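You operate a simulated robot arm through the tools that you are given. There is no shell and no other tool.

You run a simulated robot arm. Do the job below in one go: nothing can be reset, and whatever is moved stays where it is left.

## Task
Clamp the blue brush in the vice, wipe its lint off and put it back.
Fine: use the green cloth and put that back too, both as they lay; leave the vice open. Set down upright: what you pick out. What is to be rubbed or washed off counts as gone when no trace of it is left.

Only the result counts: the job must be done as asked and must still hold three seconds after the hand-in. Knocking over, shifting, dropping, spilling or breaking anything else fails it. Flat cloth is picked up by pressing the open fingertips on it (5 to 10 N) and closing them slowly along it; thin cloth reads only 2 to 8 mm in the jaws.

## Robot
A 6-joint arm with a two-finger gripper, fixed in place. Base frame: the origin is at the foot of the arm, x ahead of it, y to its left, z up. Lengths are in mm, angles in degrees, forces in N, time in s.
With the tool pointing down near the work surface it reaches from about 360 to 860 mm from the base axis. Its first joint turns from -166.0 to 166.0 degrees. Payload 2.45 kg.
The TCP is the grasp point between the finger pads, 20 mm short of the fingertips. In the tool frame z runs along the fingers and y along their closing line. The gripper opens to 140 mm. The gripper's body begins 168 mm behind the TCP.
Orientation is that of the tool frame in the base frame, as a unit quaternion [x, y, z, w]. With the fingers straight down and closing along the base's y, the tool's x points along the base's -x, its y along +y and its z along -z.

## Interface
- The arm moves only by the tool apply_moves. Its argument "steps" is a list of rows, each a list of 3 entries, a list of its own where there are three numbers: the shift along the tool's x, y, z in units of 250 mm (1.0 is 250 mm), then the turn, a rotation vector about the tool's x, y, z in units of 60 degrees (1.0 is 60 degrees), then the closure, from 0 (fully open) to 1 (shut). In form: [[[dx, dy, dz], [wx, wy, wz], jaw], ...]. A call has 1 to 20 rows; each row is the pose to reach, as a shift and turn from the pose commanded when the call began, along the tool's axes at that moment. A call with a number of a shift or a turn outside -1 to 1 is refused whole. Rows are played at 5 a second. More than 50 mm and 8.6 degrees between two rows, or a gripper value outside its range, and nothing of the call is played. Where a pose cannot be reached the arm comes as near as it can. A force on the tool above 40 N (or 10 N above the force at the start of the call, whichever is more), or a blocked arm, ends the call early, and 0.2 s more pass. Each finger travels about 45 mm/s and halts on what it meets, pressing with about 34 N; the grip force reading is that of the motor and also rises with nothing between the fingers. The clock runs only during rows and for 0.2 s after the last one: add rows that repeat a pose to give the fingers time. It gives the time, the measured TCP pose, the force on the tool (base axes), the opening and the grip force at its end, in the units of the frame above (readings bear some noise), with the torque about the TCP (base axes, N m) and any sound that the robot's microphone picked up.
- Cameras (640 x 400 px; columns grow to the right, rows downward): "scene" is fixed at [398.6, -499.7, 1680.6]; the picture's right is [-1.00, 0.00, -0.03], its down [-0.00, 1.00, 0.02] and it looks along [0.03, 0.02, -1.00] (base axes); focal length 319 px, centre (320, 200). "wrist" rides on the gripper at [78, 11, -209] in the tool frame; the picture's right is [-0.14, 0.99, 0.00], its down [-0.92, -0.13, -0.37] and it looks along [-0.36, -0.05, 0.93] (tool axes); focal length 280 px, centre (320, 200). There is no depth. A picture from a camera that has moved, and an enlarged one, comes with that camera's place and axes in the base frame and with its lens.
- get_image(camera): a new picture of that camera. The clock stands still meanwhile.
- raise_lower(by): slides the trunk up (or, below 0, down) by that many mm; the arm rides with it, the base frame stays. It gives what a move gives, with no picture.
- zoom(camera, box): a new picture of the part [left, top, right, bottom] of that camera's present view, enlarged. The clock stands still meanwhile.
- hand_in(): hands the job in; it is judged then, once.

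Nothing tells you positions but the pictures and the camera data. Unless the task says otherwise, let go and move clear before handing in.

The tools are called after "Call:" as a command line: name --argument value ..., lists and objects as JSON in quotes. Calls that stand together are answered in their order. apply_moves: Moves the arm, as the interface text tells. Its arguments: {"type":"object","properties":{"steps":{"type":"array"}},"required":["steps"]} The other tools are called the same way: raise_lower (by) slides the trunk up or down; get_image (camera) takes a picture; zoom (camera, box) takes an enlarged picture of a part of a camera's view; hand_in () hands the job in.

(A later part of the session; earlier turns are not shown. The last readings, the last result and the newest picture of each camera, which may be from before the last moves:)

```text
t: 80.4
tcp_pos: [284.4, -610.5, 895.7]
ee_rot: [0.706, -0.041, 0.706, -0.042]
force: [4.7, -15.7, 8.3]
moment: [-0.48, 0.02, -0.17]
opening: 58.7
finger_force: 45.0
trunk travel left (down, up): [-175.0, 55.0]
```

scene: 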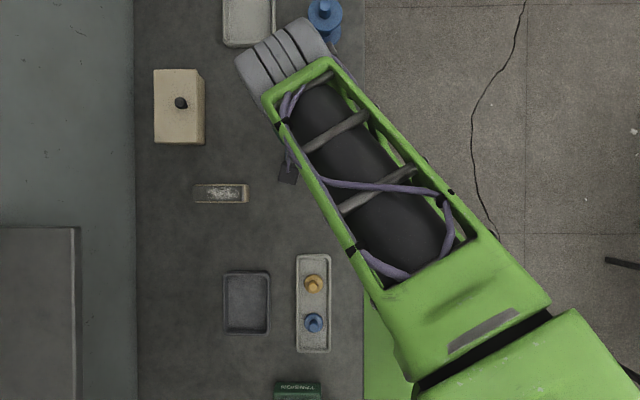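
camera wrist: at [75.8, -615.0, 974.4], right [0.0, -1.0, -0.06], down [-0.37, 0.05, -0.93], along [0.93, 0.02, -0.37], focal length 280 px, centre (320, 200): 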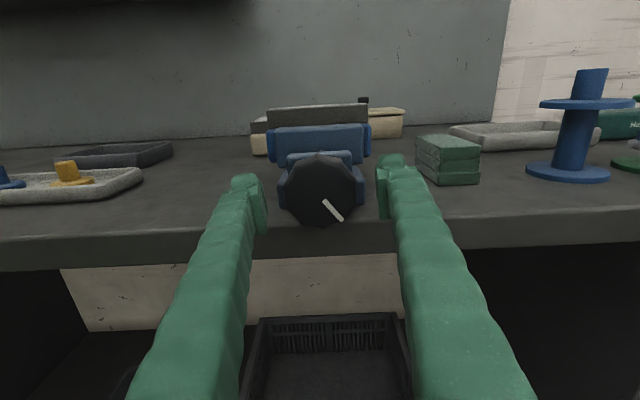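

Call:
apply_moves --steps '[[[0, 0, 0], [0, 0, -0.015], 0.82], [[0, 0, 0], [0, 0, -0.03], 0.82], [[0, 0, 0], [0, 0, -0.045], 0.82], [[0, 0, 0], [0, 0, -0.06], 0.82], [[0, 0, 0], [0, 0, -0.075], 0.82], [[0, 0, 0], [0, 0, -0.09], 0.82], [[0, 0, 0], [0, 0, -0.09], 0.82]]'

```text
t: 82.0
tcp_pos: [283.7, -609.8, 896.5]
ee_rot: [0.707, -0.008, 0.707, -0.007]
force: [5.2, -16.0, 5.9]
moment: [-0.17, -0.18, -0.13]
opening: 58.7
finger_force: 45.0
trunk travel left (down, up): [-175.0, 55.0]
```

Call:
apply_moves --steps '[[[0, 0, 0], [0, 0, -0.02], 0.82], [[0, 0, 0], [0, 0, -0.04], 0.82], [[0, 0, 0], [0, 0, -0.04], 0.82], [[0, 0, 0], [0, 0, -0.04], 0.57], [[0, 0, 0], [0, 0, -0.04], 0.5], [[0, 0, 0], [0, 0, -0.04], 0.4], [[0, 0, 0], [0, 0, -0.04], 0.35], [[0, 0, 0], [0, 0, -0.04], 0.35]]'

Call:
zoom --camera "wrist" --box '[250, 130, 400, 250]'

Call:
zoom --camera "scene" --box '[280, 115, 350, 180]'

```text
t: 83.8
tcp_pos: [285.4, -608.7, 897.6]
ee_rot: [0.707, 0.006, 0.707, 0.006]
force: [-0.3, -1.0, -0.1]
moment: [0.03, -0.04, -0.02]
opening: 91.0
finger_force: 0.0
trunk travel left (down, up): [-175.0, 55.0]
```

```text
3.33 times, centred on (325, 190) of wrist
camera zoom: at [76.1, -620.2, 975.3], right [0.0, -0.99, -0.12], down [-0.37, 0.11, -0.92], along [0.93, 0.04, -0.37], focal length 935 px, centre (303, 233)
```

zoom: 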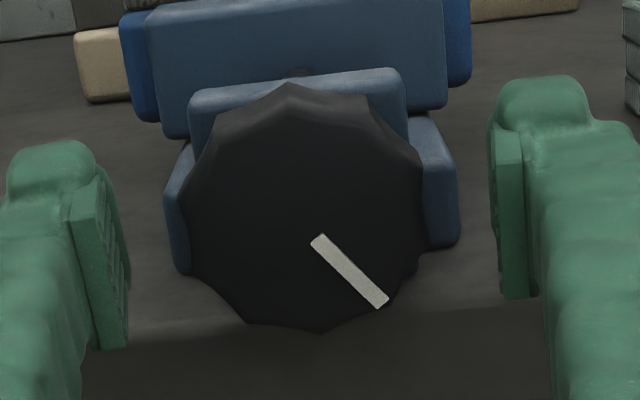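

```text
6.15 times, centred on (315, 148) of scene
camera zoom: at [398.6, -499.7, 1680.6], right [-1.0, 0.0, -0.03], down [0.0, 1.0, 0.02], along [0.03, 0.02, -1.0], focal length 1963 px, centre (351, 523)
```

zoom: 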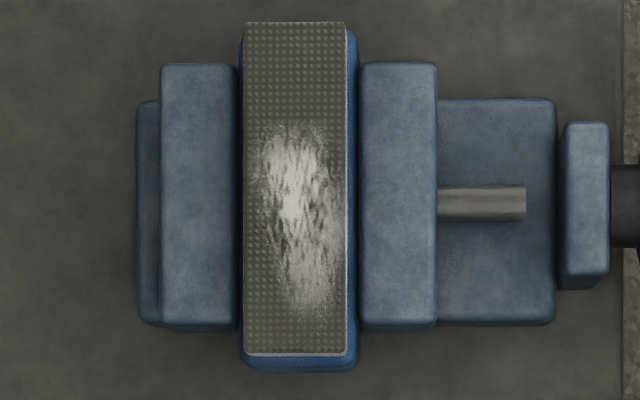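

The clamp rests at a stable angle with the brush held between both jaws. Now I'll back off, raise, tip the tool down and head for the cloth at about (431, -770).

Call:
apply_moves --steps '[[[0, 0, -0.1], [0, 0, 0], 0.35], [[0, 0, -0.25], [0, 0, 0], 0.35], [[0.12, 0, -0.3], [0, 0, 0], 0.35], [[0.3, 0, -0.3], [0, 0, 0], 0.35], [[0.45, 0, -0.3], [0, -0.12, 0], 0.35], [[0.6, 0, -0.3], [0, -0.24, 0], 0.35], [[0.75, 0, -0.3], [0, -0.36, 0], 0.35], [[0.9, 0, -0.3], [0, -0.48, 0], 0.35], [[1.0, 0, -0.3], [0, -0.6, 0], 0.35], [[1.0, 0, -0.3], [0, -0.72, 0], 0.35], [[1.0, 0, -0.3], [0, -0.8, 0], 0.35], [[1.0, 0, -0.3], [0, -0.8, 0], 0.35]]'

Call:
apply_moves --steps '[[[0, 0, 0], [0, -0.12, 0], 0.35], [[0, 0, 0], [0, -0.24, 0], 0.35], [[0, 0, 0], [0, -0.36, 0], 0.35], [[0, 0, 0], [0, -0.48, 0], 0.35], [[0, 0, 0], [0, -0.6, 0], 0.35], [[0, 0, 0], [0, -0.7, 0], 0.35], [[0, 0, 0], [0, -0.7, 0], 0.35]]'

```text
t: 86.4
tcp_pos: [208.6, -603.7, 1147.3]
ee_rot: [0.934, 0.003, 0.358, 0.009]
force: [-0.3, -0.6, -0.6]
moment: [-0.02, -0.01, -0.02]
opening: 90.9
finger_force: 0.0
trunk travel left (down, up): [-175.0, 55.0]
```

```text
t: 88.0
tcp_pos: [209.9, -604.6, 1147.1]
ee_rot: [1.0, 0.0, 0.0, 0.009]
force: [0.2, 0.0, -0.6]
moment: [0.0, 0.01, 0.0]
opening: 91.0
finger_force: 0.2
trunk travel left (down, up): [-175.0, 55.0]
```

Call:
apply_moves --steps '[[[0.14, 0.08, 0.0], [0.0172, 0, 0], 0.4], [[0.28, 0.18, 0.0], [0.0172, 0, 0], 0.4], [[0.42, 0.28, 0.05], [0.0172, 0, 0], 0.4], [[0.56, 0.38, 0.1], [0.0172, 0, 0], 0.4], [[0.7, 0.48, 0.15], [0.0172, 0, 0], 0.4], [[0.8, 0.58, 0.22], [0.0172, 0, 0], 0.4], [[0.884, 0.66, 0.3], [0.0172, 0, 0], 0.4], [[0.884, 0.66, 0.388], [0.0172, 0, 0], 0.4], [[0.884, 0.66, 0.388], [0.0172, 0, 0], 0.4]]'

Call:
get_image --camera "wrist"

Call:
get_image --camera "scene"

```text
t: 90.0
tcp_pos: [411.0, -729.7, 1057.8]
ee_rot: [1.0, 0.0, 0.001, -0.001]
force: [0.6, 0.6, 0.4]
moment: [0.06, 0.06, 0.05]
opening: 83.7
finger_force: 0.0
out of reach, approached as far as the arm can: row 6, 7, 8, 9
trunk travel left (down, up): [-175.0, 55.0]
```

```text
taken
camera wrist: at [488.8, -741.5, 1267.0], right [-0.14, -0.99, 0.0], down [-0.92, 0.13, 0.37], along [-0.37, 0.05, -0.93], focal length 280 px, centre (320, 200)
```

wrist: 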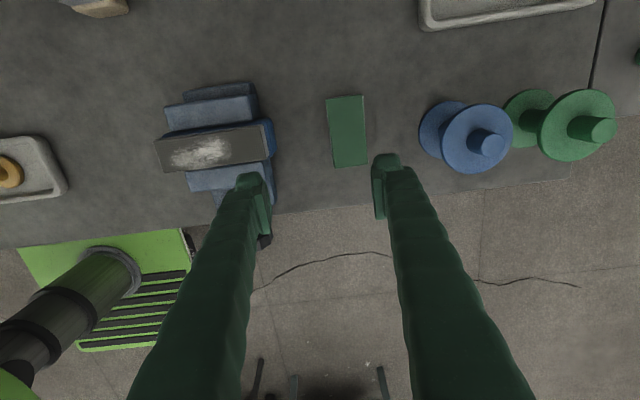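

```text
taken
```

scene: 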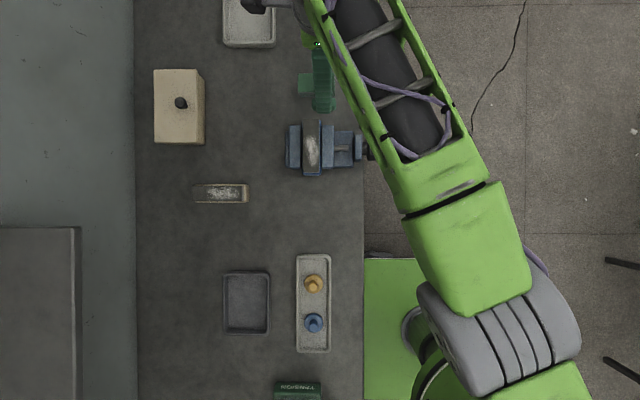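

The cloth sits near the edge of the arm's reach: the arm stopped at (411, -730, 1058). Reach should improve lower down, so I'll test descending with the cloth still well below.

Call:
apply_moves --steps '[[[0, 0, 0.1], [0, 0, 0], 0.4], [[0, 0, 0.2], [0, 0, 0], 0.4], [[0, 0, 0.3], [0, 0, 0], 0.4], [[0, 0, 0.3], [0, 0, 0], 0.4]]'

```text
t: 91.0
tcp_pos: [409.8, -726.9, 985.6]
ee_rot: [1.0, 0.0, 0.0, 0.001]
force: [-1.0, -0.5, 0.6]
moment: [-0.02, -0.02, -0.02]
opening: 84.0
finger_force: 0.1
trunk travel left (down, up): [-175.0, 55.0]
```

Call:
apply_moves --steps '[[[0.04, 0.08, 0], [0, 0, 0], 0.4], [[0.085, 0.17, 0], [0, 0, 0], 0.4], [[0.085, 0.17, 0], [0, 0, 0], 0.4]]'

```text
t: 91.8
tcp_pos: [411.4, -725.8, 987.7]
ee_rot: [1.0, 0.0, -0.001, 0.001]
force: [0.0, 0.2, 0.6]
moment: [-0.03, 0.03, 0.0]
opening: 83.7
finger_force: 0.1
out of reach, approached as far as the arm can: row 1, 2, 3
trunk travel left (down, up): [-175.0, 55.0]
```

Straight down, the arm gets only about 836 mm out, and the cloth is at about 882. I'll turn the jaws to close along x, gripping the cloth by its 90 mm length. Then I can tilt the fingers outward about the closing line to gain reach without skewing the grip.

Call:
apply_moves --steps '[[[0, -0.04, -0.1], [0, 0, 0], 0.3], [[0, -0.1, -0.2], [0, 0, -0.12], 0.2], [[0, -0.15, -0.3], [0, 0, -0.24], 0.15], [[0, -0.15, -0.3], [0, 0, -0.36], 0.15], [[0, -0.15, -0.3], [0, 0, -0.48], 0.15], [[0, -0.15, -0.3], [0, 0, -0.6], 0.15], [[0, -0.15, -0.3], [0, 0, -0.75], 0.15], [[0, -0.15, -0.3], [0, 0, -0.75], 0.15]]'

Call:
apply_moves --steps '[[[0, 0, 0], [0, 0, -0.12], 0.15], [[0, 0, 0], [0, 0, -0.24], 0.15], [[0, 0, 0], [0, 0, -0.36], 0.15], [[0, 0, 0], [0, 0, -0.48], 0.15], [[0, 0, 0], [0, 0, -0.6], 0.15], [[0, 0, 0], [0, 0, -0.75], 0.15], [[0, 0, 0], [0, 0, -0.75], 0.15]]'

Call:
apply_moves --steps '[[[0, 0, 0], [0, -0.13, 0], 0.15], [[0, 0, 0], [0, -0.25, 0], 0.15], [[0, 0, 0], [0, -0.25, 0], 0.15]]'

Call:
get_image --camera "wrist"

```text
refused: row 7 steps farther than a row can; nothing moved
```

```text
refused: row 6 steps farther than a row can; nothing moved
```

```text
t: 92.6
tcp_pos: [390.3, -690.1, 991.8]
ee_rot: [0.991, -0.001, -0.131, 0.001]
force: [0.3, -1.0, 0.1]
moment: [-0.02, -0.04, 0.0]
opening: 119.3
finger_force: 0.0
out of reach, approached as far as the arm can: row 1, 2, 3
trunk travel left (down, up): [-175.0, 55.0]
```

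```text
taken
camera wrist: at [519.8, -701.5, 1173.6], right [-0.13, -0.99, 0.04], down [-0.79, 0.13, 0.59], along [-0.59, 0.05, -0.8], focal length 280 px, centre (320, 200)
```

wrist: 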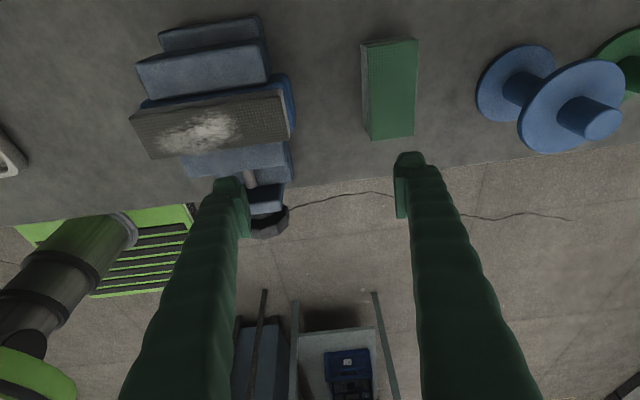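

Two calls were refused for an oversized row, so the tilt ran about the wrong axis, in free air with nothing touched. I'll undo that tilt and rise, then do the yaw properly.

Call:
apply_moves --steps '[[[-0.035, 0, -0.13], [0, 0, 0], 0.2], [[-0.073, 0, -0.27], [0, 0, 0], 0.2], [[-0.073, 0, -0.27], [0, 0.125, 0], 0.2], [[-0.073, 0, -0.27], [0, 0.25, 0], 0.2], [[-0.073, 0, -0.27], [0, 0.25, 0], 0.2]]'

```text
t: 93.8
tcp_pos: [390.1, -692.2, 1061.2]
ee_rot: [1.0, 0.0, 0.0, 0.0]
force: [-0.3, 0.2, -0.9]
moment: [0.04, 0.05, -0.01]
opening: 112.3
finger_force: 0.0
trunk travel left (down, up): [-175.0, 55.0]
```

Call:
apply_moves --steps '[[[0, 0, 0], [0, 0, -0.125], 0.15], [[0, 0, 0], [0, 0, -0.25], 0.15], [[0, 0, 0], [0, 0, -0.375], 0.15], [[0, 0, 0], [0, 0, -0.5], 0.15], [[0, 0, 0], [0, 0, -0.625], 0.15], [[0, 0, 0], [0, 0, -0.75], 0.15], [[0, 0, 0], [0, 0, -0.75], 0.15]]'

Call:
apply_moves --steps '[[[0, 0, 0], [0, 0, -0.125], 0.15], [[0, 0, 0], [0, 0, -0.25], 0.15], [[0, 0, 0], [0, 0, -0.375], 0.15], [[0, 0, 0], [0, 0, -0.5], 0.15], [[0, 0, 0], [0, 0, -0.625], 0.15], [[0, 0, 0], [0, 0, -0.75], 0.15], [[0, 0, 0], [0, 0, -0.75], 0.15]]'

```text
t: 95.4
tcp_pos: [390.4, -690.4, 1062.9]
ee_rot: [0.924, 0.383, -0.001, 0.001]
force: [0.4, 0.2, -0.4]
moment: [0.02, 0.0, -0.01]
opening: 119.2
finger_force: 0.0
trunk travel left (down, up): [-175.0, 55.0]
```

```text
t: 97.0
tcp_pos: [390.5, -691.9, 1061.3]
ee_rot: [0.706, 0.708, 0.0, 0.0]
force: [-0.3, -0.8, 1.2]
moment: [0.01, -0.05, -0.01]
opening: 118.9
finger_force: 0.1
trunk travel left (down, up): [-175.0, 55.0]
```

The jaws now close along x. I'll tilt the fingers outward 15° about the closing line and move out over the cloth, staying high.

Call:
apply_moves --steps '[[[0, 0, 0], [0, -0.125, 0], 0.15], [[0, 0, 0], [0, -0.25, 0], 0.15], [[0, 0, 0], [0, -0.25, 0], 0.15]]'

Call:
get_image --camera "wrist"

```text
t: 97.8
tcp_pos: [391.0, -692.0, 1060.9]
ee_rot: [0.701, 0.701, -0.093, 0.093]
force: [1.1, 0.3, -0.3]
moment: [0.02, 0.01, 0.0]
opening: 118.5
finger_force: 0.1
trunk travel left (down, up): [-175.0, 55.0]
```

```text
taken
camera wrist: at [401.9, -562.1, 1242.6], right [0.99, -0.13, 0.04], down [-0.13, -0.79, 0.6], along [-0.05, -0.59, -0.8], focal length 280 px, centre (320, 200)
```

wrist: 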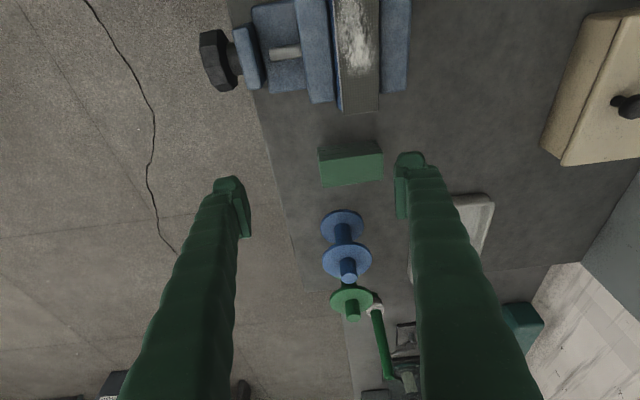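

Call:
apply_moves --steps '[[[-0.08, 0.053, 0.1], [0, 0, 0], 0.15], [[-0.16, 0.107, 0.2], [0, 0, 0], 0.15], [[-0.2377, 0.16, 0.317], [0, 0, 0], 0.15], [[-0.2377, 0.16, 0.317], [0, 0, 0], 0.15]]'

Call:
get_image --camera "wrist"

```text
t: 98.8
tcp_pos: [431.5, -770.9, 1002.4]
ee_rot: [0.701, 0.701, -0.092, 0.092]
force: [0.0, 0.8, -0.3]
moment: [0.02, 0.0, -0.02]
opening: 119.1
finger_force: 0.0
trunk travel left (down, up): [-175.0, 55.0]
```

```text
taken
camera wrist: at [441.6, -642.0, 1183.3], right [0.99, -0.13, 0.04], down [-0.13, -0.79, 0.59], along [-0.05, -0.59, -0.8], focal length 280 px, centre (320, 200)
```

wrist: 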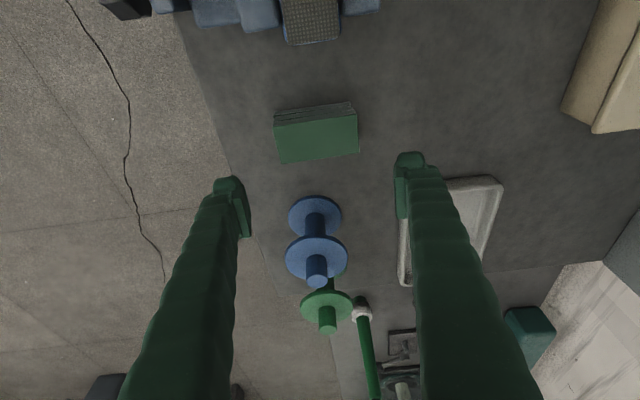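

Call:
zoom --camera "wrist" --box '[230, 80, 410, 230]'

```text
2.67 times, centred on (320, 155) of wrist
camera zoom: at [441.6, -642.0, 1183.3], right [0.99, -0.13, 0.04], down [-0.13, -0.79, 0.59], along [-0.05, -0.59, -0.8], focal length 748 px, centre (320, 320)
```

zoom: 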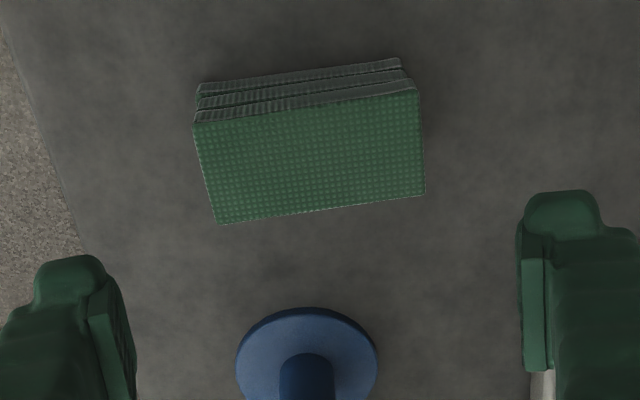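

The cloth top spans x 386.7–476, y -794 to -749, and its top is at about z 900. The tilted approach reaches it, so I'll descend with the fingers straddling its ends.

Call:
apply_moves --steps '[[[0.03, 0, 0.1], [0, 0, 0], 0.15], [[0.058, 0, 0.2], [0, 0, 0], 0.15], [[0.087, 0, 0.3], [0, 0, 0], 0.15], [[0.104, 0, 0.36], [0, 0, 0], 0.15], [[0.116, 0, 0.401], [0, 0, 0], 0.15], [[0.116, 0, 0.401], [0, 0, 0], 0.15]]'

Call:
get_image --camera "wrist"

Call:
zoom --camera "wrist" --box '[200, 80, 440, 260]'

```text
t: 100.2
tcp_pos: [431.5, -767.1, 896.8]
ee_rot: [0.701, 0.701, -0.092, 0.093]
force: [-0.7, 0.2, -0.7]
moment: [0.0, 0.01, 0.01]
opening: 119.3
finger_force: 0.0
trunk travel left (down, up): [-175.0, 55.0]
```

```text
taken
camera wrist: at [442.4, -637.9, 1077.8], right [0.99, -0.13, 0.04], down [-0.13, -0.79, 0.59], along [-0.05, -0.59, -0.8], focal length 280 px, centre (320, 200)
```

wrist: 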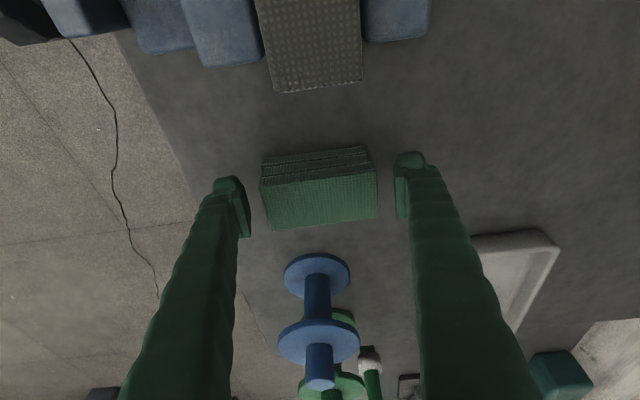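

```text
2.22 times, centred on (320, 170) of wrist
camera zoom: at [442.4, -637.9, 1077.8], right [0.99, -0.13, 0.04], down [-0.13, -0.79, 0.59], along [-0.05, -0.59, -0.8], focal length 623 px, centre (320, 267)
```

zoom: 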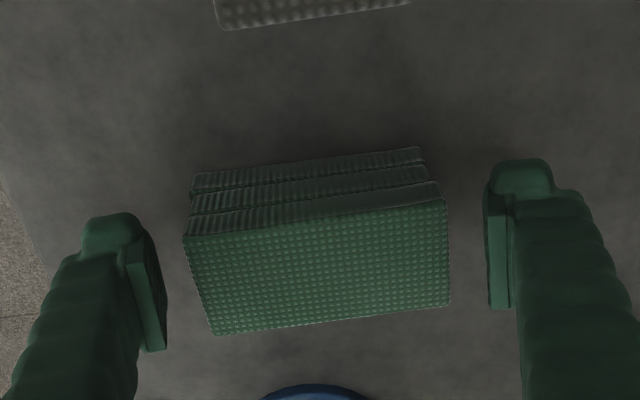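

Call:
apply_moves --steps '[[[-0.004, 0, 0], [0, 0, 0], 0.22], [[-0.004, 0, 0], [0, 0, 0], 0.28], [[-0.004, 0, 0], [0, 0, 0], 0.32], [[-0.004, 0, 0], [0, 0, 0], 0.35], [[-0.004, 0, 0], [0, 0, 0], 0.38], [[-0.004, 0, 0], [0, 0, 0], 0.41], [[-0.004, 0, 0], [0, 0, 0], 0.44], [[-0.004, 0, 0], [0, 0, 0], 0.44]]'

Call:
zoom --camera "wrist" --box '[200, 80, 440, 260]'

```text
t: 102.0
tcp_pos: [431.9, -767.1, 897.8]
ee_rot: [0.701, 0.701, -0.093, 0.092]
force: [0.3, -0.6, 1.4]
moment: [0.03, 0.0, -0.04]
opening: 91.9
finger_force: 33.9
trunk travel left (down, up): [-175.0, 55.0]
```

```text
2.22 times, centred on (320, 170) of wrist
camera zoom: at [441.8, -638.3, 1078.4], right [0.99, -0.13, 0.04], down [-0.13, -0.79, 0.59], along [-0.05, -0.59, -0.8], focal length 623 px, centre (320, 267)
```

zoom: 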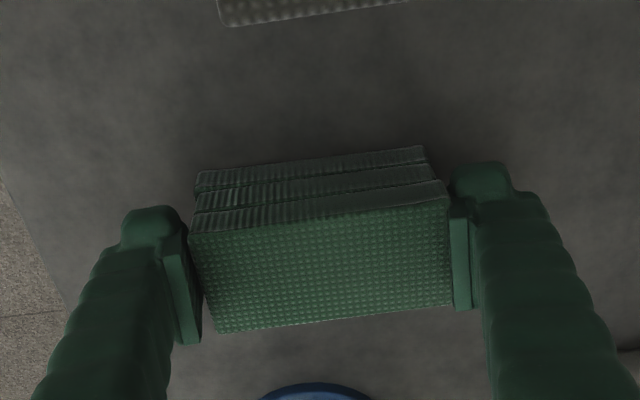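

The cloth block is gripped at 91.9 mm with 34 N. I'll lift a little to check, then higher.

Call:
apply_moves --steps '[[[-0.0026, 0, -0.0097], [0, 0, 0], 0.46], [[-0.0052, 0, -0.0193], [0, 0, 0], 0.46], [[-0.0104, 0, -0.0386], [0, 0, 0], 0.46], [[-0.0104, 0, -0.0386], [0, 0, 0], 0.46]]'

Call:
zoom --camera "wrist" --box '[200, 80, 440, 260]'

```text
t: 103.0
tcp_pos: [431.8, -767.0, 906.5]
ee_rot: [0.701, 0.701, -0.093, 0.093]
force: [-0.3, -0.7, 0.0]
moment: [0.0, 0.0, -0.01]
opening: 91.9
finger_force: 34.2
trunk travel left (down, up): [-175.0, 55.0]
```

```text
2.22 times, centred on (320, 170) of wrist
camera zoom: at [441.5, -638.4, 1088.1], right [0.99, -0.13, 0.04], down [-0.13, -0.79, 0.59], along [-0.05, -0.59, -0.8], focal length 623 px, centre (320, 267)
```

zoom: 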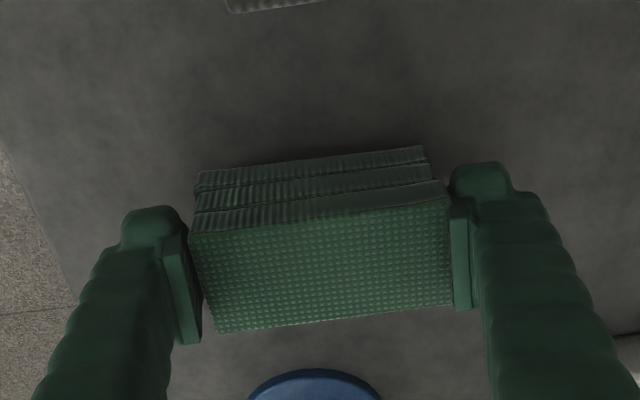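

The whole cloth came up with the gripper. I'll carry it, keeping the same tilt so its bottom stays level, to above the clamped brush.

Call:
apply_moves --steps '[[[-0.03, 0, -0.11], [0, 0, 0], 0.46], [[-0.065, 0, -0.24], [0, 0, 0], 0.46], [[-0.1, 0, -0.37], [0, 0, 0], 0.46], [[-0.135, 0, -0.5], [0, 0, 0], 0.46], [[-0.156, 0, -0.579], [0, 0, 0], 0.46], [[-0.156, 0, -0.579], [0, 0, 0], 0.46]]'

```text
t: 104.4
tcp_pos: [429.1, -766.1, 1056.1]
ee_rot: [0.702, 0.701, -0.092, 0.092]
force: [-0.4, 0.1, -0.2]
moment: [-0.02, -0.02, 0.0]
opening: 91.7
finger_force: 33.8
trunk travel left (down, up): [-175.0, 55.0]
```

Call:
apply_moves --steps '[[[0.1, 0.01, -0.027], [0, 0, 0], 0.46], [[0.23, 0.022, -0.062], [0, 0, 0], 0.46], [[0.36, 0.035, -0.097], [0, 0, 0], 0.46], [[0.4635, 0.0456, -0.125], [0, 0, 0], 0.46], [[0.4635, 0.0456, -0.125], [0, 0, 0], 0.46]]'

Call:
get_image --camera "wrist"

```text
t: 105.6
tcp_pos: [440.9, -647.1, 1055.3]
ee_rot: [0.701, 0.701, -0.092, 0.092]
force: [0.3, -0.1, -0.2]
moment: [0.0, 0.03, 0.0]
opening: 91.8
finger_force: 33.8
trunk travel left (down, up): [-175.0, 55.0]
```

```text
taken
camera wrist: at [452.2, -518.8, 1237.5], right [0.99, -0.13, 0.04], down [-0.13, -0.79, 0.59], along [-0.05, -0.59, -0.8], focal length 280 px, centre (320, 200)
```

wrist: 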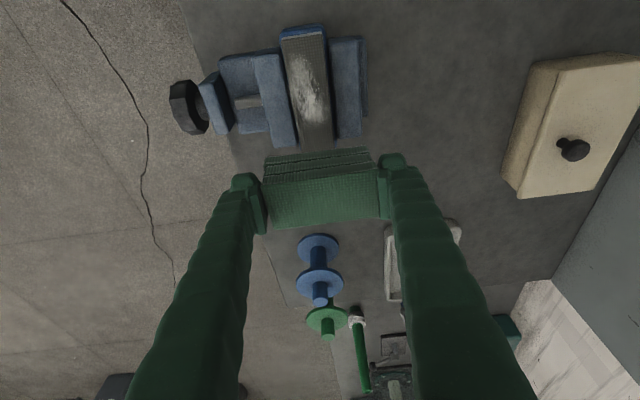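

The cloth is over the far end of the brush. I'll lower it to just above contact.

Call:
apply_moves --steps '[[[0.02, 0, 0.0747], [0, 0, 0], 0.46], [[0.04, 0, 0.149], [0, 0, 0], 0.46], [[0.0603, 0, 0.224], [0, 0, 0], 0.46], [[0.0603, 0, 0.224], [0, 0, 0], 0.46]]'

Call:
get_image --camera "wrist"

```text
t: 106.6
tcp_pos: [442.2, -647.1, 997.8]
ee_rot: [0.701, 0.702, -0.092, 0.092]
force: [0.8, 0.3, 0.5]
moment: [0.02, 0.0, -0.01]
opening: 91.7
finger_force: 34.3
trunk travel left (down, up): [-175.0, 55.0]
```

```text
taken
camera wrist: at [453.4, -518.8, 1179.1], right [0.99, -0.13, 0.04], down [-0.13, -0.79, 0.59], along [-0.05, -0.59, -0.8], focal length 280 px, centre (320, 200)
```

wrist: 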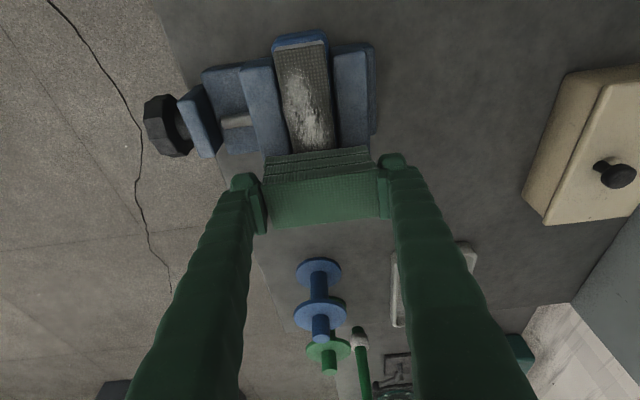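

Call:
apply_moves --steps '[[[0.0016, 0, 0.0058], [0, 0, 0], 0.46], [[0.0031, 0, 0.0116], [0, 0, 0], 0.46], [[0.0047, 0, 0.0174], [0, 0, 0], 0.46], [[0.0047, 0, 0.0174], [0, 0, 0], 0.46]]'

```text
t: 107.6
tcp_pos: [443.0, -648.0, 993.2]
ee_rot: [0.702, 0.701, -0.091, 0.092]
force: [-0.2, -0.6, -1.3]
moment: [0.0, 0.0, 0.03]
opening: 91.5
finger_force: 34.0
trunk travel left (down, up): [-175.0, 55.0]
```

Call:
apply_moves --steps '[[[0.001, 0, 0.0039], [0, 0, 0], 0.46], [[0.0021, 0, 0.0077], [0, 0, 0], 0.46], [[0.0021, 0, 0.0077], [0, 0, 0], 0.46]]'

```text
t: 108.4
tcp_pos: [442.1, -649.2, 993.0]
ee_rot: [0.701, 0.701, -0.093, 0.093]
force: [-0.4, 0.1, 4.4]
moment: [0.02, -0.05, -0.01]
opening: 91.7
finger_force: 34.0
trunk travel left (down, up): [-175.0, 55.0]
```

There's contact at 4.4 N. I'll add a little pressure and make the first slow stroke along the brush.

Call:
apply_moves --steps '[[[0.0008, 0, 0.0029], [0, 0, 0], 0.46], [[0.0394, 0, -0.0075], [0, 0, 0], 0.46], [[0.078, 0, -0.0179], [0, 0, 0], 0.46], [[0.1167, 0, -0.0283], [0, 0, 0], 0.46], [[0.1553, 0, -0.0387], [0, 0, 0], 0.46], [[0.1939, 0, -0.0491], [0, 0, 0], 0.46], [[0.2325, 0, -0.0595], [0, 0, 0], 0.46], [[0.2711, 0, -0.0699], [0, 0, 0], 0.46], [[0.3098, 0, -0.0803], [0, 0, 0], 0.46], [[0.3484, 0, -0.0907], [0, 0, 0], 0.46], [[0.387, 0, -0.1011], [0, 0, 0], 0.46]]'

Call:
get_image --camera "wrist"

Call:
get_image --camera "scene"

```text
t: 110.8
tcp_pos: [442.3, -546.4, 991.9]
ee_rot: [0.701, 0.701, -0.092, 0.093]
force: [0.4, -2.6, 15.7]
moment: [-0.59, -0.07, -0.03]
opening: 91.4
finger_force: 33.7
trunk travel left (down, up): [-175.0, 55.0]
```

```text
taken
camera wrist: at [452.6, -418.0, 1173.8], right [0.99, -0.13, 0.04], down [-0.13, -0.79, 0.59], along [-0.05, -0.59, -0.8], focal length 280 px, centre (320, 200)
```

wrist: 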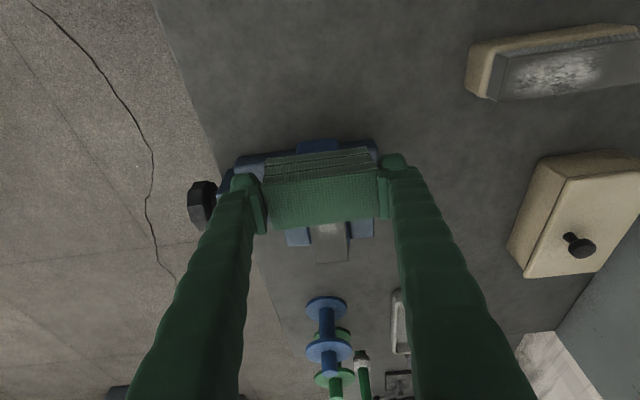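

```text
taken
```

scene: 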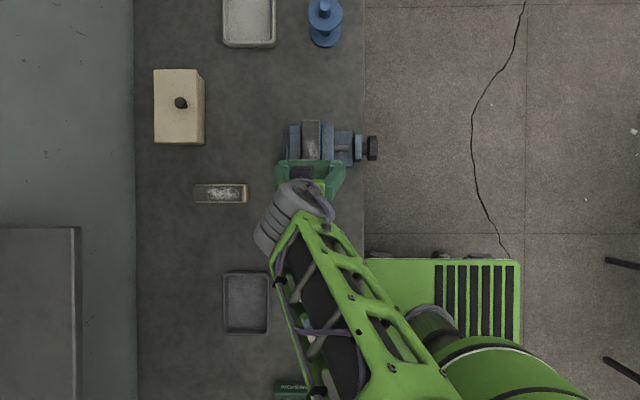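

Some lint still shows ahead of the cloth. I'll do a back-and-forth pass over the whole pad.

Call:
apply_moves --steps '[[[-0.0463, 0, 0.0125], [0, 0, 0], 0.46], [[-0.0927, 0, 0.025], [0, 0, 0], 0.46], [[-0.139, 0, 0.0374], [0, 0, 0], 0.46], [[-0.1854, 0, 0.0499], [0, 0, 0], 0.46], [[-0.2317, 0, 0.0624], [0, 0, 0], 0.46], [[-0.2781, 0, 0.0749], [0, 0, 0], 0.46], [[-0.3244, 0, 0.0874], [0, 0, 0], 0.46], [[-0.3708, 0, 0.0998], [0, 0, 0], 0.46], [[-0.3244, 0, 0.0874], [0, 0, 0], 0.46], [[-0.2781, 0, 0.0749], [0, 0, 0], 0.46], [[-0.2317, 0, 0.0624], [0, 0, 0], 0.46], [[-0.1854, 0, 0.0499], [0, 0, 0], 0.46], [[-0.139, 0, 0.0374], [0, 0, 0], 0.46], [[-0.0927, 0, 0.025], [0, 0, 0], 0.46], [[-0.0463, 0, 0.0125], [0, 0, 0], 0.46], [[0, 0, 0], [0, 0, 0], 0.46]]'

Call:
zoom --camera "scene" --box '[270, 100, 380, 210]'

```text
t: 114.2
tcp_pos: [442.4, -548.6, 991.1]
ee_rot: [0.7, 0.702, -0.092, 0.092]
force: [-1.0, 0.0, -0.9]
moment: [-0.01, 0.04, 0.04]
opening: 91.7
finger_force: 33.9
trunk travel left (down, up): [-175.0, 55.0]
```

```text
3.64 times, centred on (325, 155) of scene
camera zoom: at [398.6, -499.7, 1680.6], right [-1.0, 0.0, -0.03], down [0.0, 1.0, 0.02], along [0.03, 0.02, -1.0], focal length 1160 px, centre (302, 364)
```

zoom: 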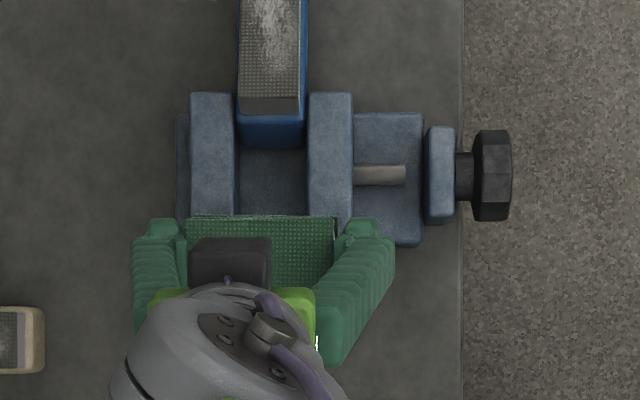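

The brush slid along the jaws toward -y during the return stroke, so the clamp wasn't tight enough. I'll look before doing anything.

Call:
get_image --camera "wrist"

Call:
zoom --camera "scene" --box '[250, 60, 390, 180]'

Call:
zoom --camera "wrist" --box '[230, 120, 430, 300]'

```text
taken
camera wrist: at [454.1, -418.6, 1173.7], right [0.99, -0.13, 0.04], down [-0.13, -0.79, 0.59], along [-0.05, -0.59, -0.8], focal length 280 px, centre (320, 200)
```

wrist: 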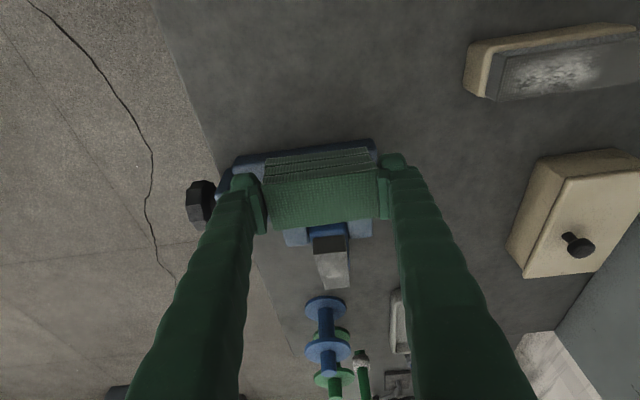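

```text
3.33 times, centred on (320, 120) of scene
camera zoom: at [398.6, -499.7, 1680.6], right [-1.0, 0.0, -0.03], down [0.0, 1.0, 0.02], along [0.03, 0.02, -1.0], focal length 1063 px, centre (320, 467)
```

zoom: 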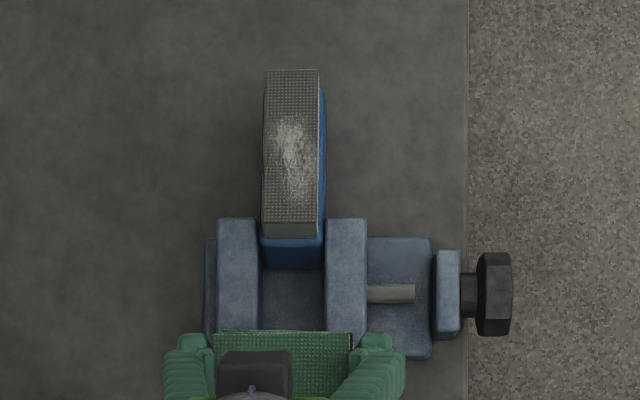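

```text
2.22 times, centred on (330, 210) of wrist
camera zoom: at [454.1, -418.6, 1173.7], right [0.99, -0.13, 0.04], down [-0.13, -0.79, 0.59], along [-0.05, -0.59, -0.8], focal length 623 px, centre (298, 178)
```

zoom: 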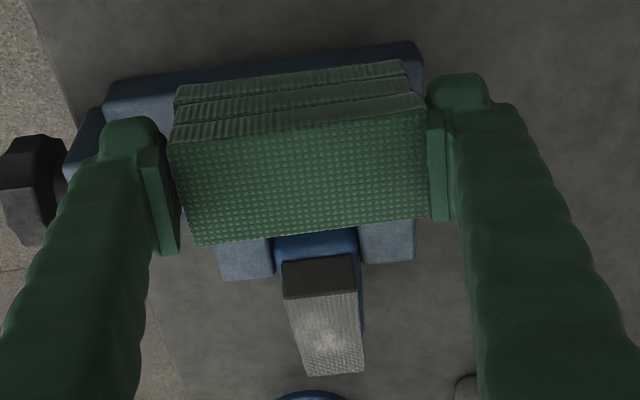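

The brush slid about 84 mm toward -y and tipped, with its far end resting on the table; it's stable. To recover, I'll park the cloth on a clear patch near (442, -440), loosen the vice slightly, level and push the brush back, and re-clamp. Then I'll wipe across the jaws (along +x) so the fixed jaw takes the load.

Call:
apply_moves --steps '[[[-0.0208, 0, -0.0772], [0, 0, 0], 0.46], [[0.08, 0, -0.105], [0, 0, 0], 0.46], [[0.2, 0, -0.137], [0, 0, 0], 0.46], [[0.32, 0, -0.17], [0, 0, 0], 0.46], [[0.3963, 0, -0.1895], [0, 0, 0], 0.46], [[0.435, 0, -0.05], [0, 0, 0], 0.46], [[0.47, 0, 0.085], [0, 0, 0], 0.46], [[0.495, 0, 0.18], [0, 0, 0], 0.46], [[0.504, 0, 0.212], [0, 0, 0], 0.46], [[0.504, 0, 0.212], [0, 0, 0], 0.46]]'

Call:
get_image --camera "wrist"

```text
t: 116.4
tcp_pos: [442.7, -440.2, 906.9]
ee_rot: [0.701, 0.701, -0.092, 0.093]
force: [0.3, -0.1, 0.8]
moment: [0.03, -0.01, -0.01]
opening: 91.7
finger_force: 34.4
trunk travel left (down, up): [-175.0, 55.0]
```

```text
taken
camera wrist: at [453.8, -311.4, 1088.4], right [0.99, -0.13, 0.04], down [-0.13, -0.79, 0.59], along [-0.05, -0.59, -0.8], focal length 280 px, centre (320, 200)
```

wrist: 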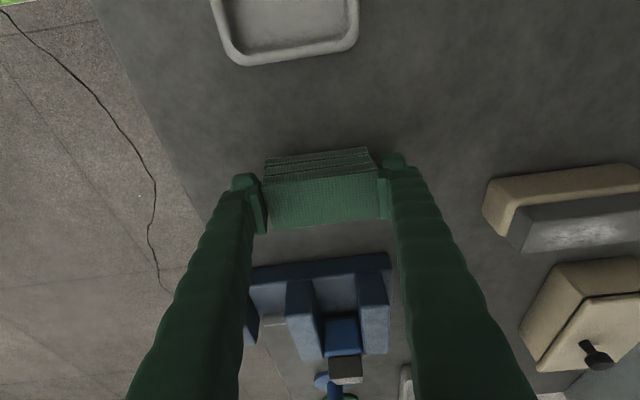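

Call:
apply_moves --steps '[[[0.0021, 0, 0.0077], [0, 0, 0], 0.46], [[0.0042, 0, 0.0154], [0, 0, 0], 0.46], [[0.0062, 0, 0.0232], [0, 0, 0], 0.46], [[0.0078, 0, 0.029], [0, 0, 0], 0.46], [[0.0078, 0, 0.029], [0, 0, 0], 0.46]]'

```text
t: 117.6
tcp_pos: [441.7, -438.4, 900.3]
ee_rot: [0.701, 0.701, -0.092, 0.092]
force: [-0.3, -1.0, -0.1]
moment: [0.01, 0.01, 0.02]
opening: 91.2
finger_force: 34.1
trunk travel left (down, up): [-175.0, 55.0]
```

Call:
apply_moves --steps '[[[0.001, 0, 0.0039], [0, 0, 0], 0.46], [[0.0021, 0, 0.0077], [0, 0, 0], 0.46], [[0.0031, 0, 0.0116], [0, 0, 0], 0.46], [[0.0031, 0, 0.0116], [0, 0, 0], 0.46]]'

```text
t: 118.6
tcp_pos: [442.3, -440.4, 898.7]
ee_rot: [0.701, 0.701, -0.092, 0.094]
force: [-3.1, -1.8, 15.5]
moment: [0.23, 0.02, 0.02]
opening: 91.1
finger_force: 34.1
trunk travel left (down, up): [-175.0, 55.0]
```

The cloth is on the table. I'll release and lift away.

Call:
apply_moves --steps '[[[-0.0005, 0, -0.002], [0, 0, 0], 0.42], [[-0.0005, 0, -0.002], [0, 0, 0], 0.34], [[-0.0005, 0, -0.002], [0, 0, 0], 0.28], [[-0.0005, 0, -0.002], [0, 0, 0], 0.2], [[-0.0005, 0, -0.002], [0, 0, 0], 0.15], [[-0.0005, 0, -0.002], [0, 0, 0], 0.15], [[-0.04, 0, -0.15], [0, 0, 0], 0.15], [[-0.09, 0, -0.34], [0, 0, 0], 0.15], [[-0.14, 0, -0.53], [0, 0, 0], 0.15], [[-0.19, 0, -0.72], [0, 0, 0], 0.15], [[-0.19, 0, -0.72], [0, 0, 0], 0.15]]'

Call:
get_image --camera "wrist"

```text
t: 121.0
tcp_pos: [443.6, -439.9, 1084.9]
ee_rot: [0.702, 0.701, -0.092, 0.091]
force: [0.0, -0.4, 0.6]
moment: [0.02, 0.01, 0.02]
opening: 119.0
finger_force: 0.0
trunk travel left (down, up): [-175.0, 55.0]
```

```text
taken
camera wrist: at [454.7, -310.8, 1265.7], right [0.99, -0.13, 0.04], down [-0.13, -0.79, 0.59], along [-0.05, -0.59, -0.8], focal length 280 px, centre (320, 200)
```

wrist: 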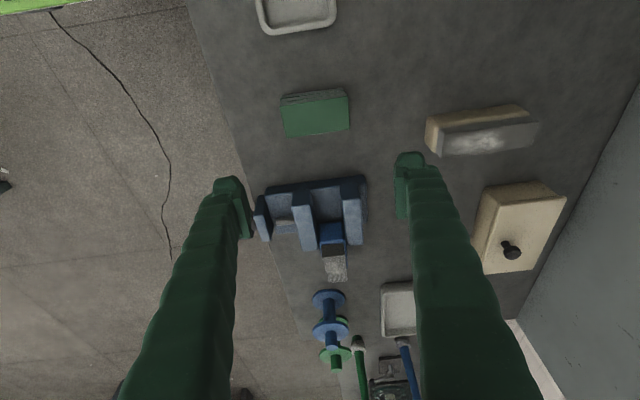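

Call:
zoom --camera "wrist" --box '[250, 160, 400, 310]'

Call:
zoom --camera "scene" --box '[270, 70, 390, 180]'

```text
2.67 times, centred on (325, 235) of wrist
camera zoom: at [454.7, -310.8, 1265.7], right [0.99, -0.13, 0.04], down [-0.13, -0.79, 0.59], along [-0.05, -0.59, -0.8], focal length 748 px, centre (307, 107)
```

zoom: 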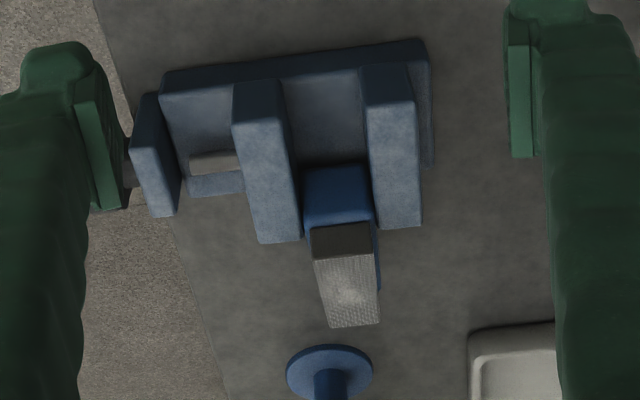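

```text
3.64 times, centred on (330, 125) of scene
camera zoom: at [398.6, -499.7, 1680.6], right [-1.0, 0.0, -0.03], down [0.0, 1.0, 0.02], along [0.03, 0.02, -1.0], focal length 1160 px, centre (284, 473)
```

zoom: 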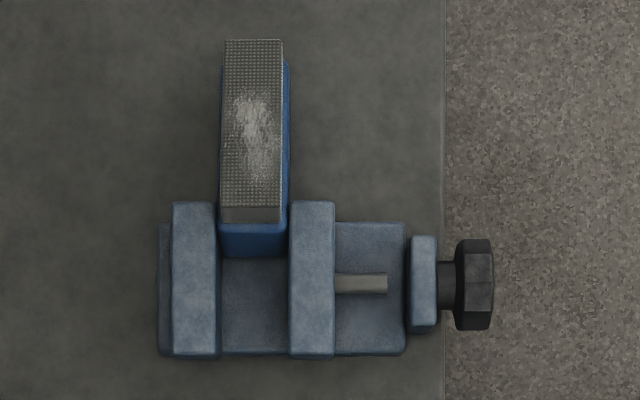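

The brush is tilted about 16° with its far end at y≈-753 on the table. I'll grip its far end (jaws closing along x, clear of the vice), level it by tilting further, and slide it back onto the vice bed.

Call:
apply_moves --steps '[[[-0.12, 0, 0.03], [0, 0, 0], 0.3], [[-0.26, 0, 0.07], [0, 0, 0], 0.35], [[-0.4, 0, 0.12], [0, 0, 0], 0.35], [[-0.54, 0, 0.19], [0, 0.02, 0], 0.35], [[-0.68, 0, 0.27], [0, 0.04, 0], 0.35], [[-0.82, 0, 0.36], [0, 0.06, 0], 0.35], [[-0.942, -0.01, 0.45], [0, 0.0833, 0], 0.35], [[-0.942, -0.01, 0.502], [0, 0.0833, 0], 0.35], [[-0.942, -0.01, 0.502], [0, 0.0833, 0], 0.35]]'

Call:
get_image --camera "wrist"

```text
t: 123.0
tcp_pos: [439.4, -698.5, 1022.9]
ee_rot: [0.704, 0.704, -0.062, 0.062]
force: [-0.4, 0.7, 0.1]
moment: [0.01, -0.01, -0.03]
opening: 91.1
finger_force: 0.1
trunk travel left (down, up): [-175.0, 55.0]
```

```text
taken
camera wrist: at [449.8, -585.7, 1214.5], right [0.99, -0.14, 0.02], down [-0.13, -0.84, 0.52], along [-0.05, -0.52, -0.85], focal length 280 px, centre (320, 200)
```

wrist: 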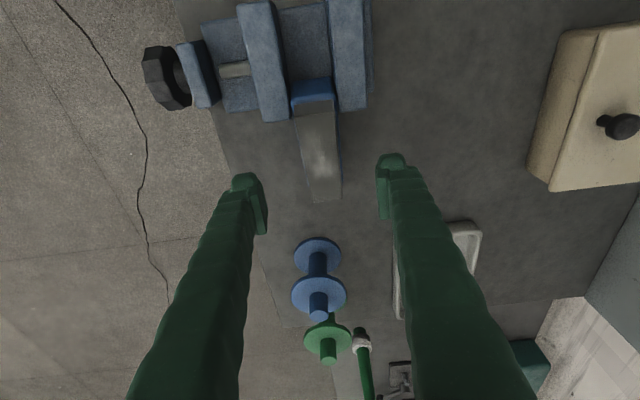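

Call:
zoom --camera "wrist" --box '[240, 60, 400, 220]'

```text
2.50 times, centred on (320, 140) of wrist
camera zoom: at [449.8, -585.7, 1214.5], right [0.99, -0.14, 0.02], down [-0.13, -0.84, 0.52], along [-0.05, -0.52, -0.85], focal length 701 px, centre (320, 350)
```

zoom: 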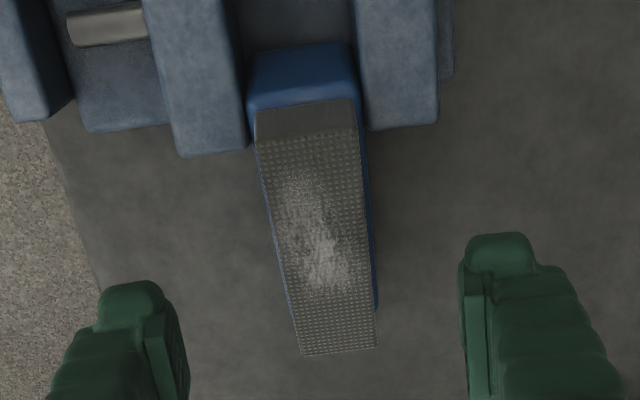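

The far pad edge is at y≈-766 and the brush centre is at x≈441.7. I'll descend around the far end.

Call:
apply_moves --steps '[[[-0.16, 0.0084, 0.0284], [0, 0, 0], 0.4], [[-0.13, 0.0084, 0.2], [0, 0, 0], 0.42], [[-0.1, 0.0084, 0.37], [0, 0, 0], 0.42], [[-0.08, 0.0084, 0.48], [0, 0, 0], 0.42], [[-0.0704, 0.0084, 0.54], [0, 0, 0], 0.42], [[-0.0704, 0.0084, 0.54], [0, 0, 0], 0.42]]'

Call:
get_image --camera "wrist"

Call:
zoom --camera "wrist" --box '[220, 60, 420, 260]'

```text
t: 124.4
tcp_pos: [441.5, -740.0, 893.1]
ee_rot: [0.704, 0.705, -0.063, 0.061]
force: [0.4, -0.7, 0.1]
moment: [0.02, -0.03, 0.02]
opening: 81.4
finger_force: 0.1
trunk travel left (down, up): [-175.0, 55.0]
```

```text
taken
camera wrist: at [452.3, -627.4, 1085.5], right [0.99, -0.14, 0.02], down [-0.13, -0.84, 0.52], along [-0.05, -0.52, -0.85], focal length 280 px, centre (320, 200)
```

wrist: 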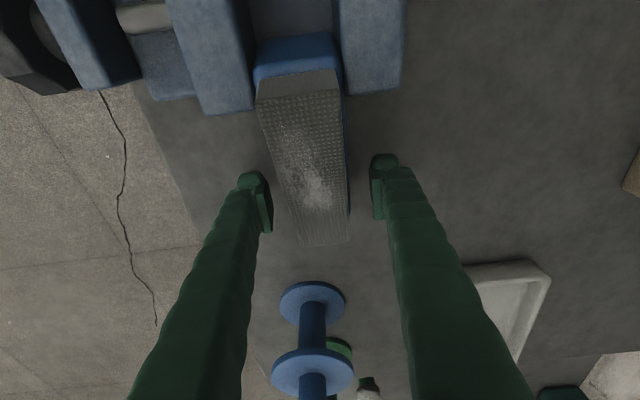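

```text
2.00 times, centred on (320, 160) of wrist
camera zoom: at [452.3, -627.4, 1085.5], right [0.99, -0.14, 0.02], down [-0.13, -0.84, 0.52], along [-0.05, -0.52, -0.85], focal length 561 px, centre (320, 280)
```

zoom: 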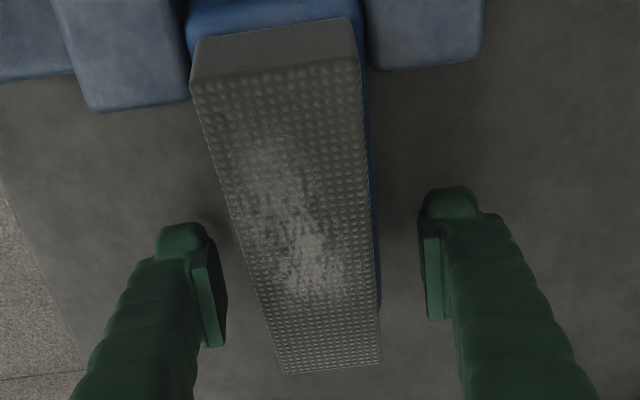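

Call:
apply_moves --steps '[[[0, 0, 0], [0, 0, 0], 0.5], [[0, 0, 0], [0, 0, 0], 0.58], [[0, 0, 0], [0, 0, 0], 0.64], [[0, 0, 0], [0, 0, 0], 0.68], [[0, 0, 0], [0, 0, 0], 0.74], [[0, 0, 0], [0, 0, 0], 0.8], [[0, 0, 0], [0, 0, 0], 0.8]]'

```text
t: 126.0
tcp_pos: [441.4, -740.7, 893.4]
ee_rot: [0.704, 0.704, -0.061, 0.061]
force: [0.4, 0.1, 0.7]
moment: [0.0, 0.03, -0.08]
opening: 45.4
finger_force: 33.8
trunk travel left (down, up): [-175.0, 55.0]
```

It's gripped at 45.4 mm. I'll lift and level it in steps.

Call:
apply_moves --steps '[[[-0.002, 0, -0.0118], [0, -0.033, 0], 0.82], [[-0.0042, 0, -0.0236], [0, -0.067, 0], 0.82], [[-0.0063, 0, -0.0355], [0, -0.1, 0], 0.82], [[-0.0084, 0, -0.0473], [0, -0.133, 0], 0.82], [[-0.0084, 0, -0.0473], [0, -0.133, 0], 0.82]]'

Call:
zoom --camera "wrist" --box '[220, 20, 420, 260]'

Call:
zoom --camera "scene" --box '[270, 60, 390, 180]'

```text
t: 127.2
tcp_pos: [441.3, -739.4, 905.7]
ee_rot: [0.698, 0.699, -0.11, 0.112]
force: [-2.6, 0.0, -0.2]
moment: [0.08, -0.05, 0.26]
opening: 45.3
finger_force: 33.7
trunk travel left (down, up): [-175.0, 55.0]
```

```text
1.67 times, centred on (320, 140) of wrist
camera zoom: at [452.7, -601.1, 1079.7], right [0.99, -0.13, 0.04], down [-0.13, -0.76, 0.63], along [-0.05, -0.63, -0.77], focal length 467 px, centre (320, 300)
```

zoom: 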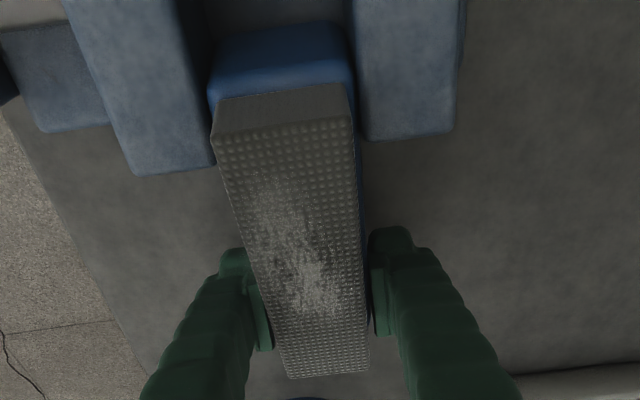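

```text
3.33 times, centred on (330, 120) of scene
camera zoom: at [398.6, -499.7, 1680.6], right [-1.0, 0.0, -0.03], down [0.0, 1.0, 0.02], along [0.03, 0.02, -1.0], focal length 1063 px, centre (287, 467)
```

zoom: 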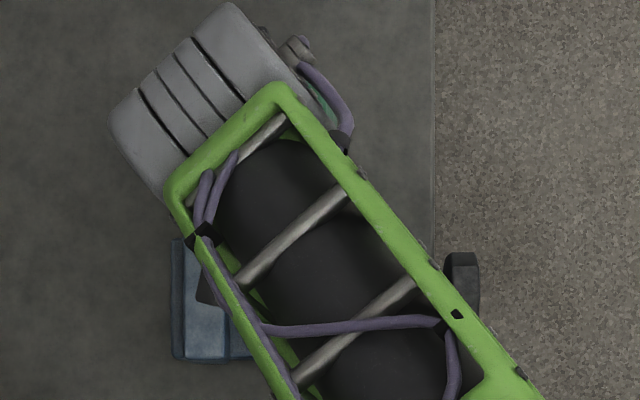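

Call:
apply_moves --steps '[[[-0.0037, 0, -0.0114], [0, -0.033, 0], 0.82], [[-0.0074, 0, -0.0228], [0, -0.067, 0], 0.82], [[-0.0111, 0, -0.0342], [0, -0.1, 0], 0.82], [[-0.0148, 0, -0.0456], [0, -0.133, 0], 0.82], [[-0.0148, 0, -0.0456], [0, -0.133, 0], 0.82]]'

Call:
zoom --camera "wrist" --box '[220, 20, 420, 260]'

```text
t: 128.4
tcp_pos: [441.7, -740.2, 917.1]
ee_rot: [0.689, 0.689, -0.16, 0.159]
force: [0.4, 0.5, -2.3]
moment: [-0.06, 0.0, -0.05]
opening: 45.6
finger_force: 34.4
trunk travel left (down, up): [-175.0, 55.0]
```

```text
1.67 times, centred on (320, 140) of wrist
camera zoom: at [452.6, -579.0, 1070.3], right [0.99, -0.12, 0.06], down [-0.13, -0.67, 0.73], along [-0.05, -0.74, -0.68], focal length 467 px, centre (320, 300)
```

zoom: 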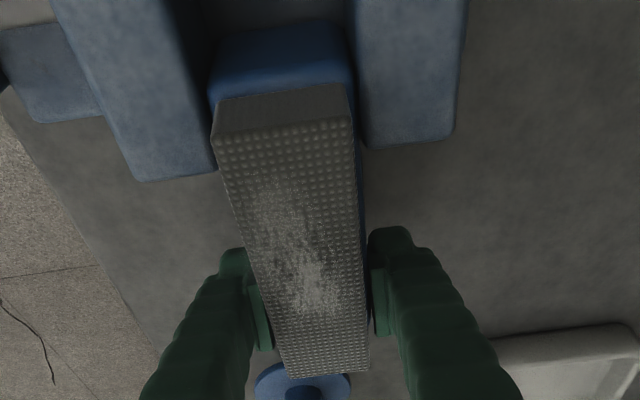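

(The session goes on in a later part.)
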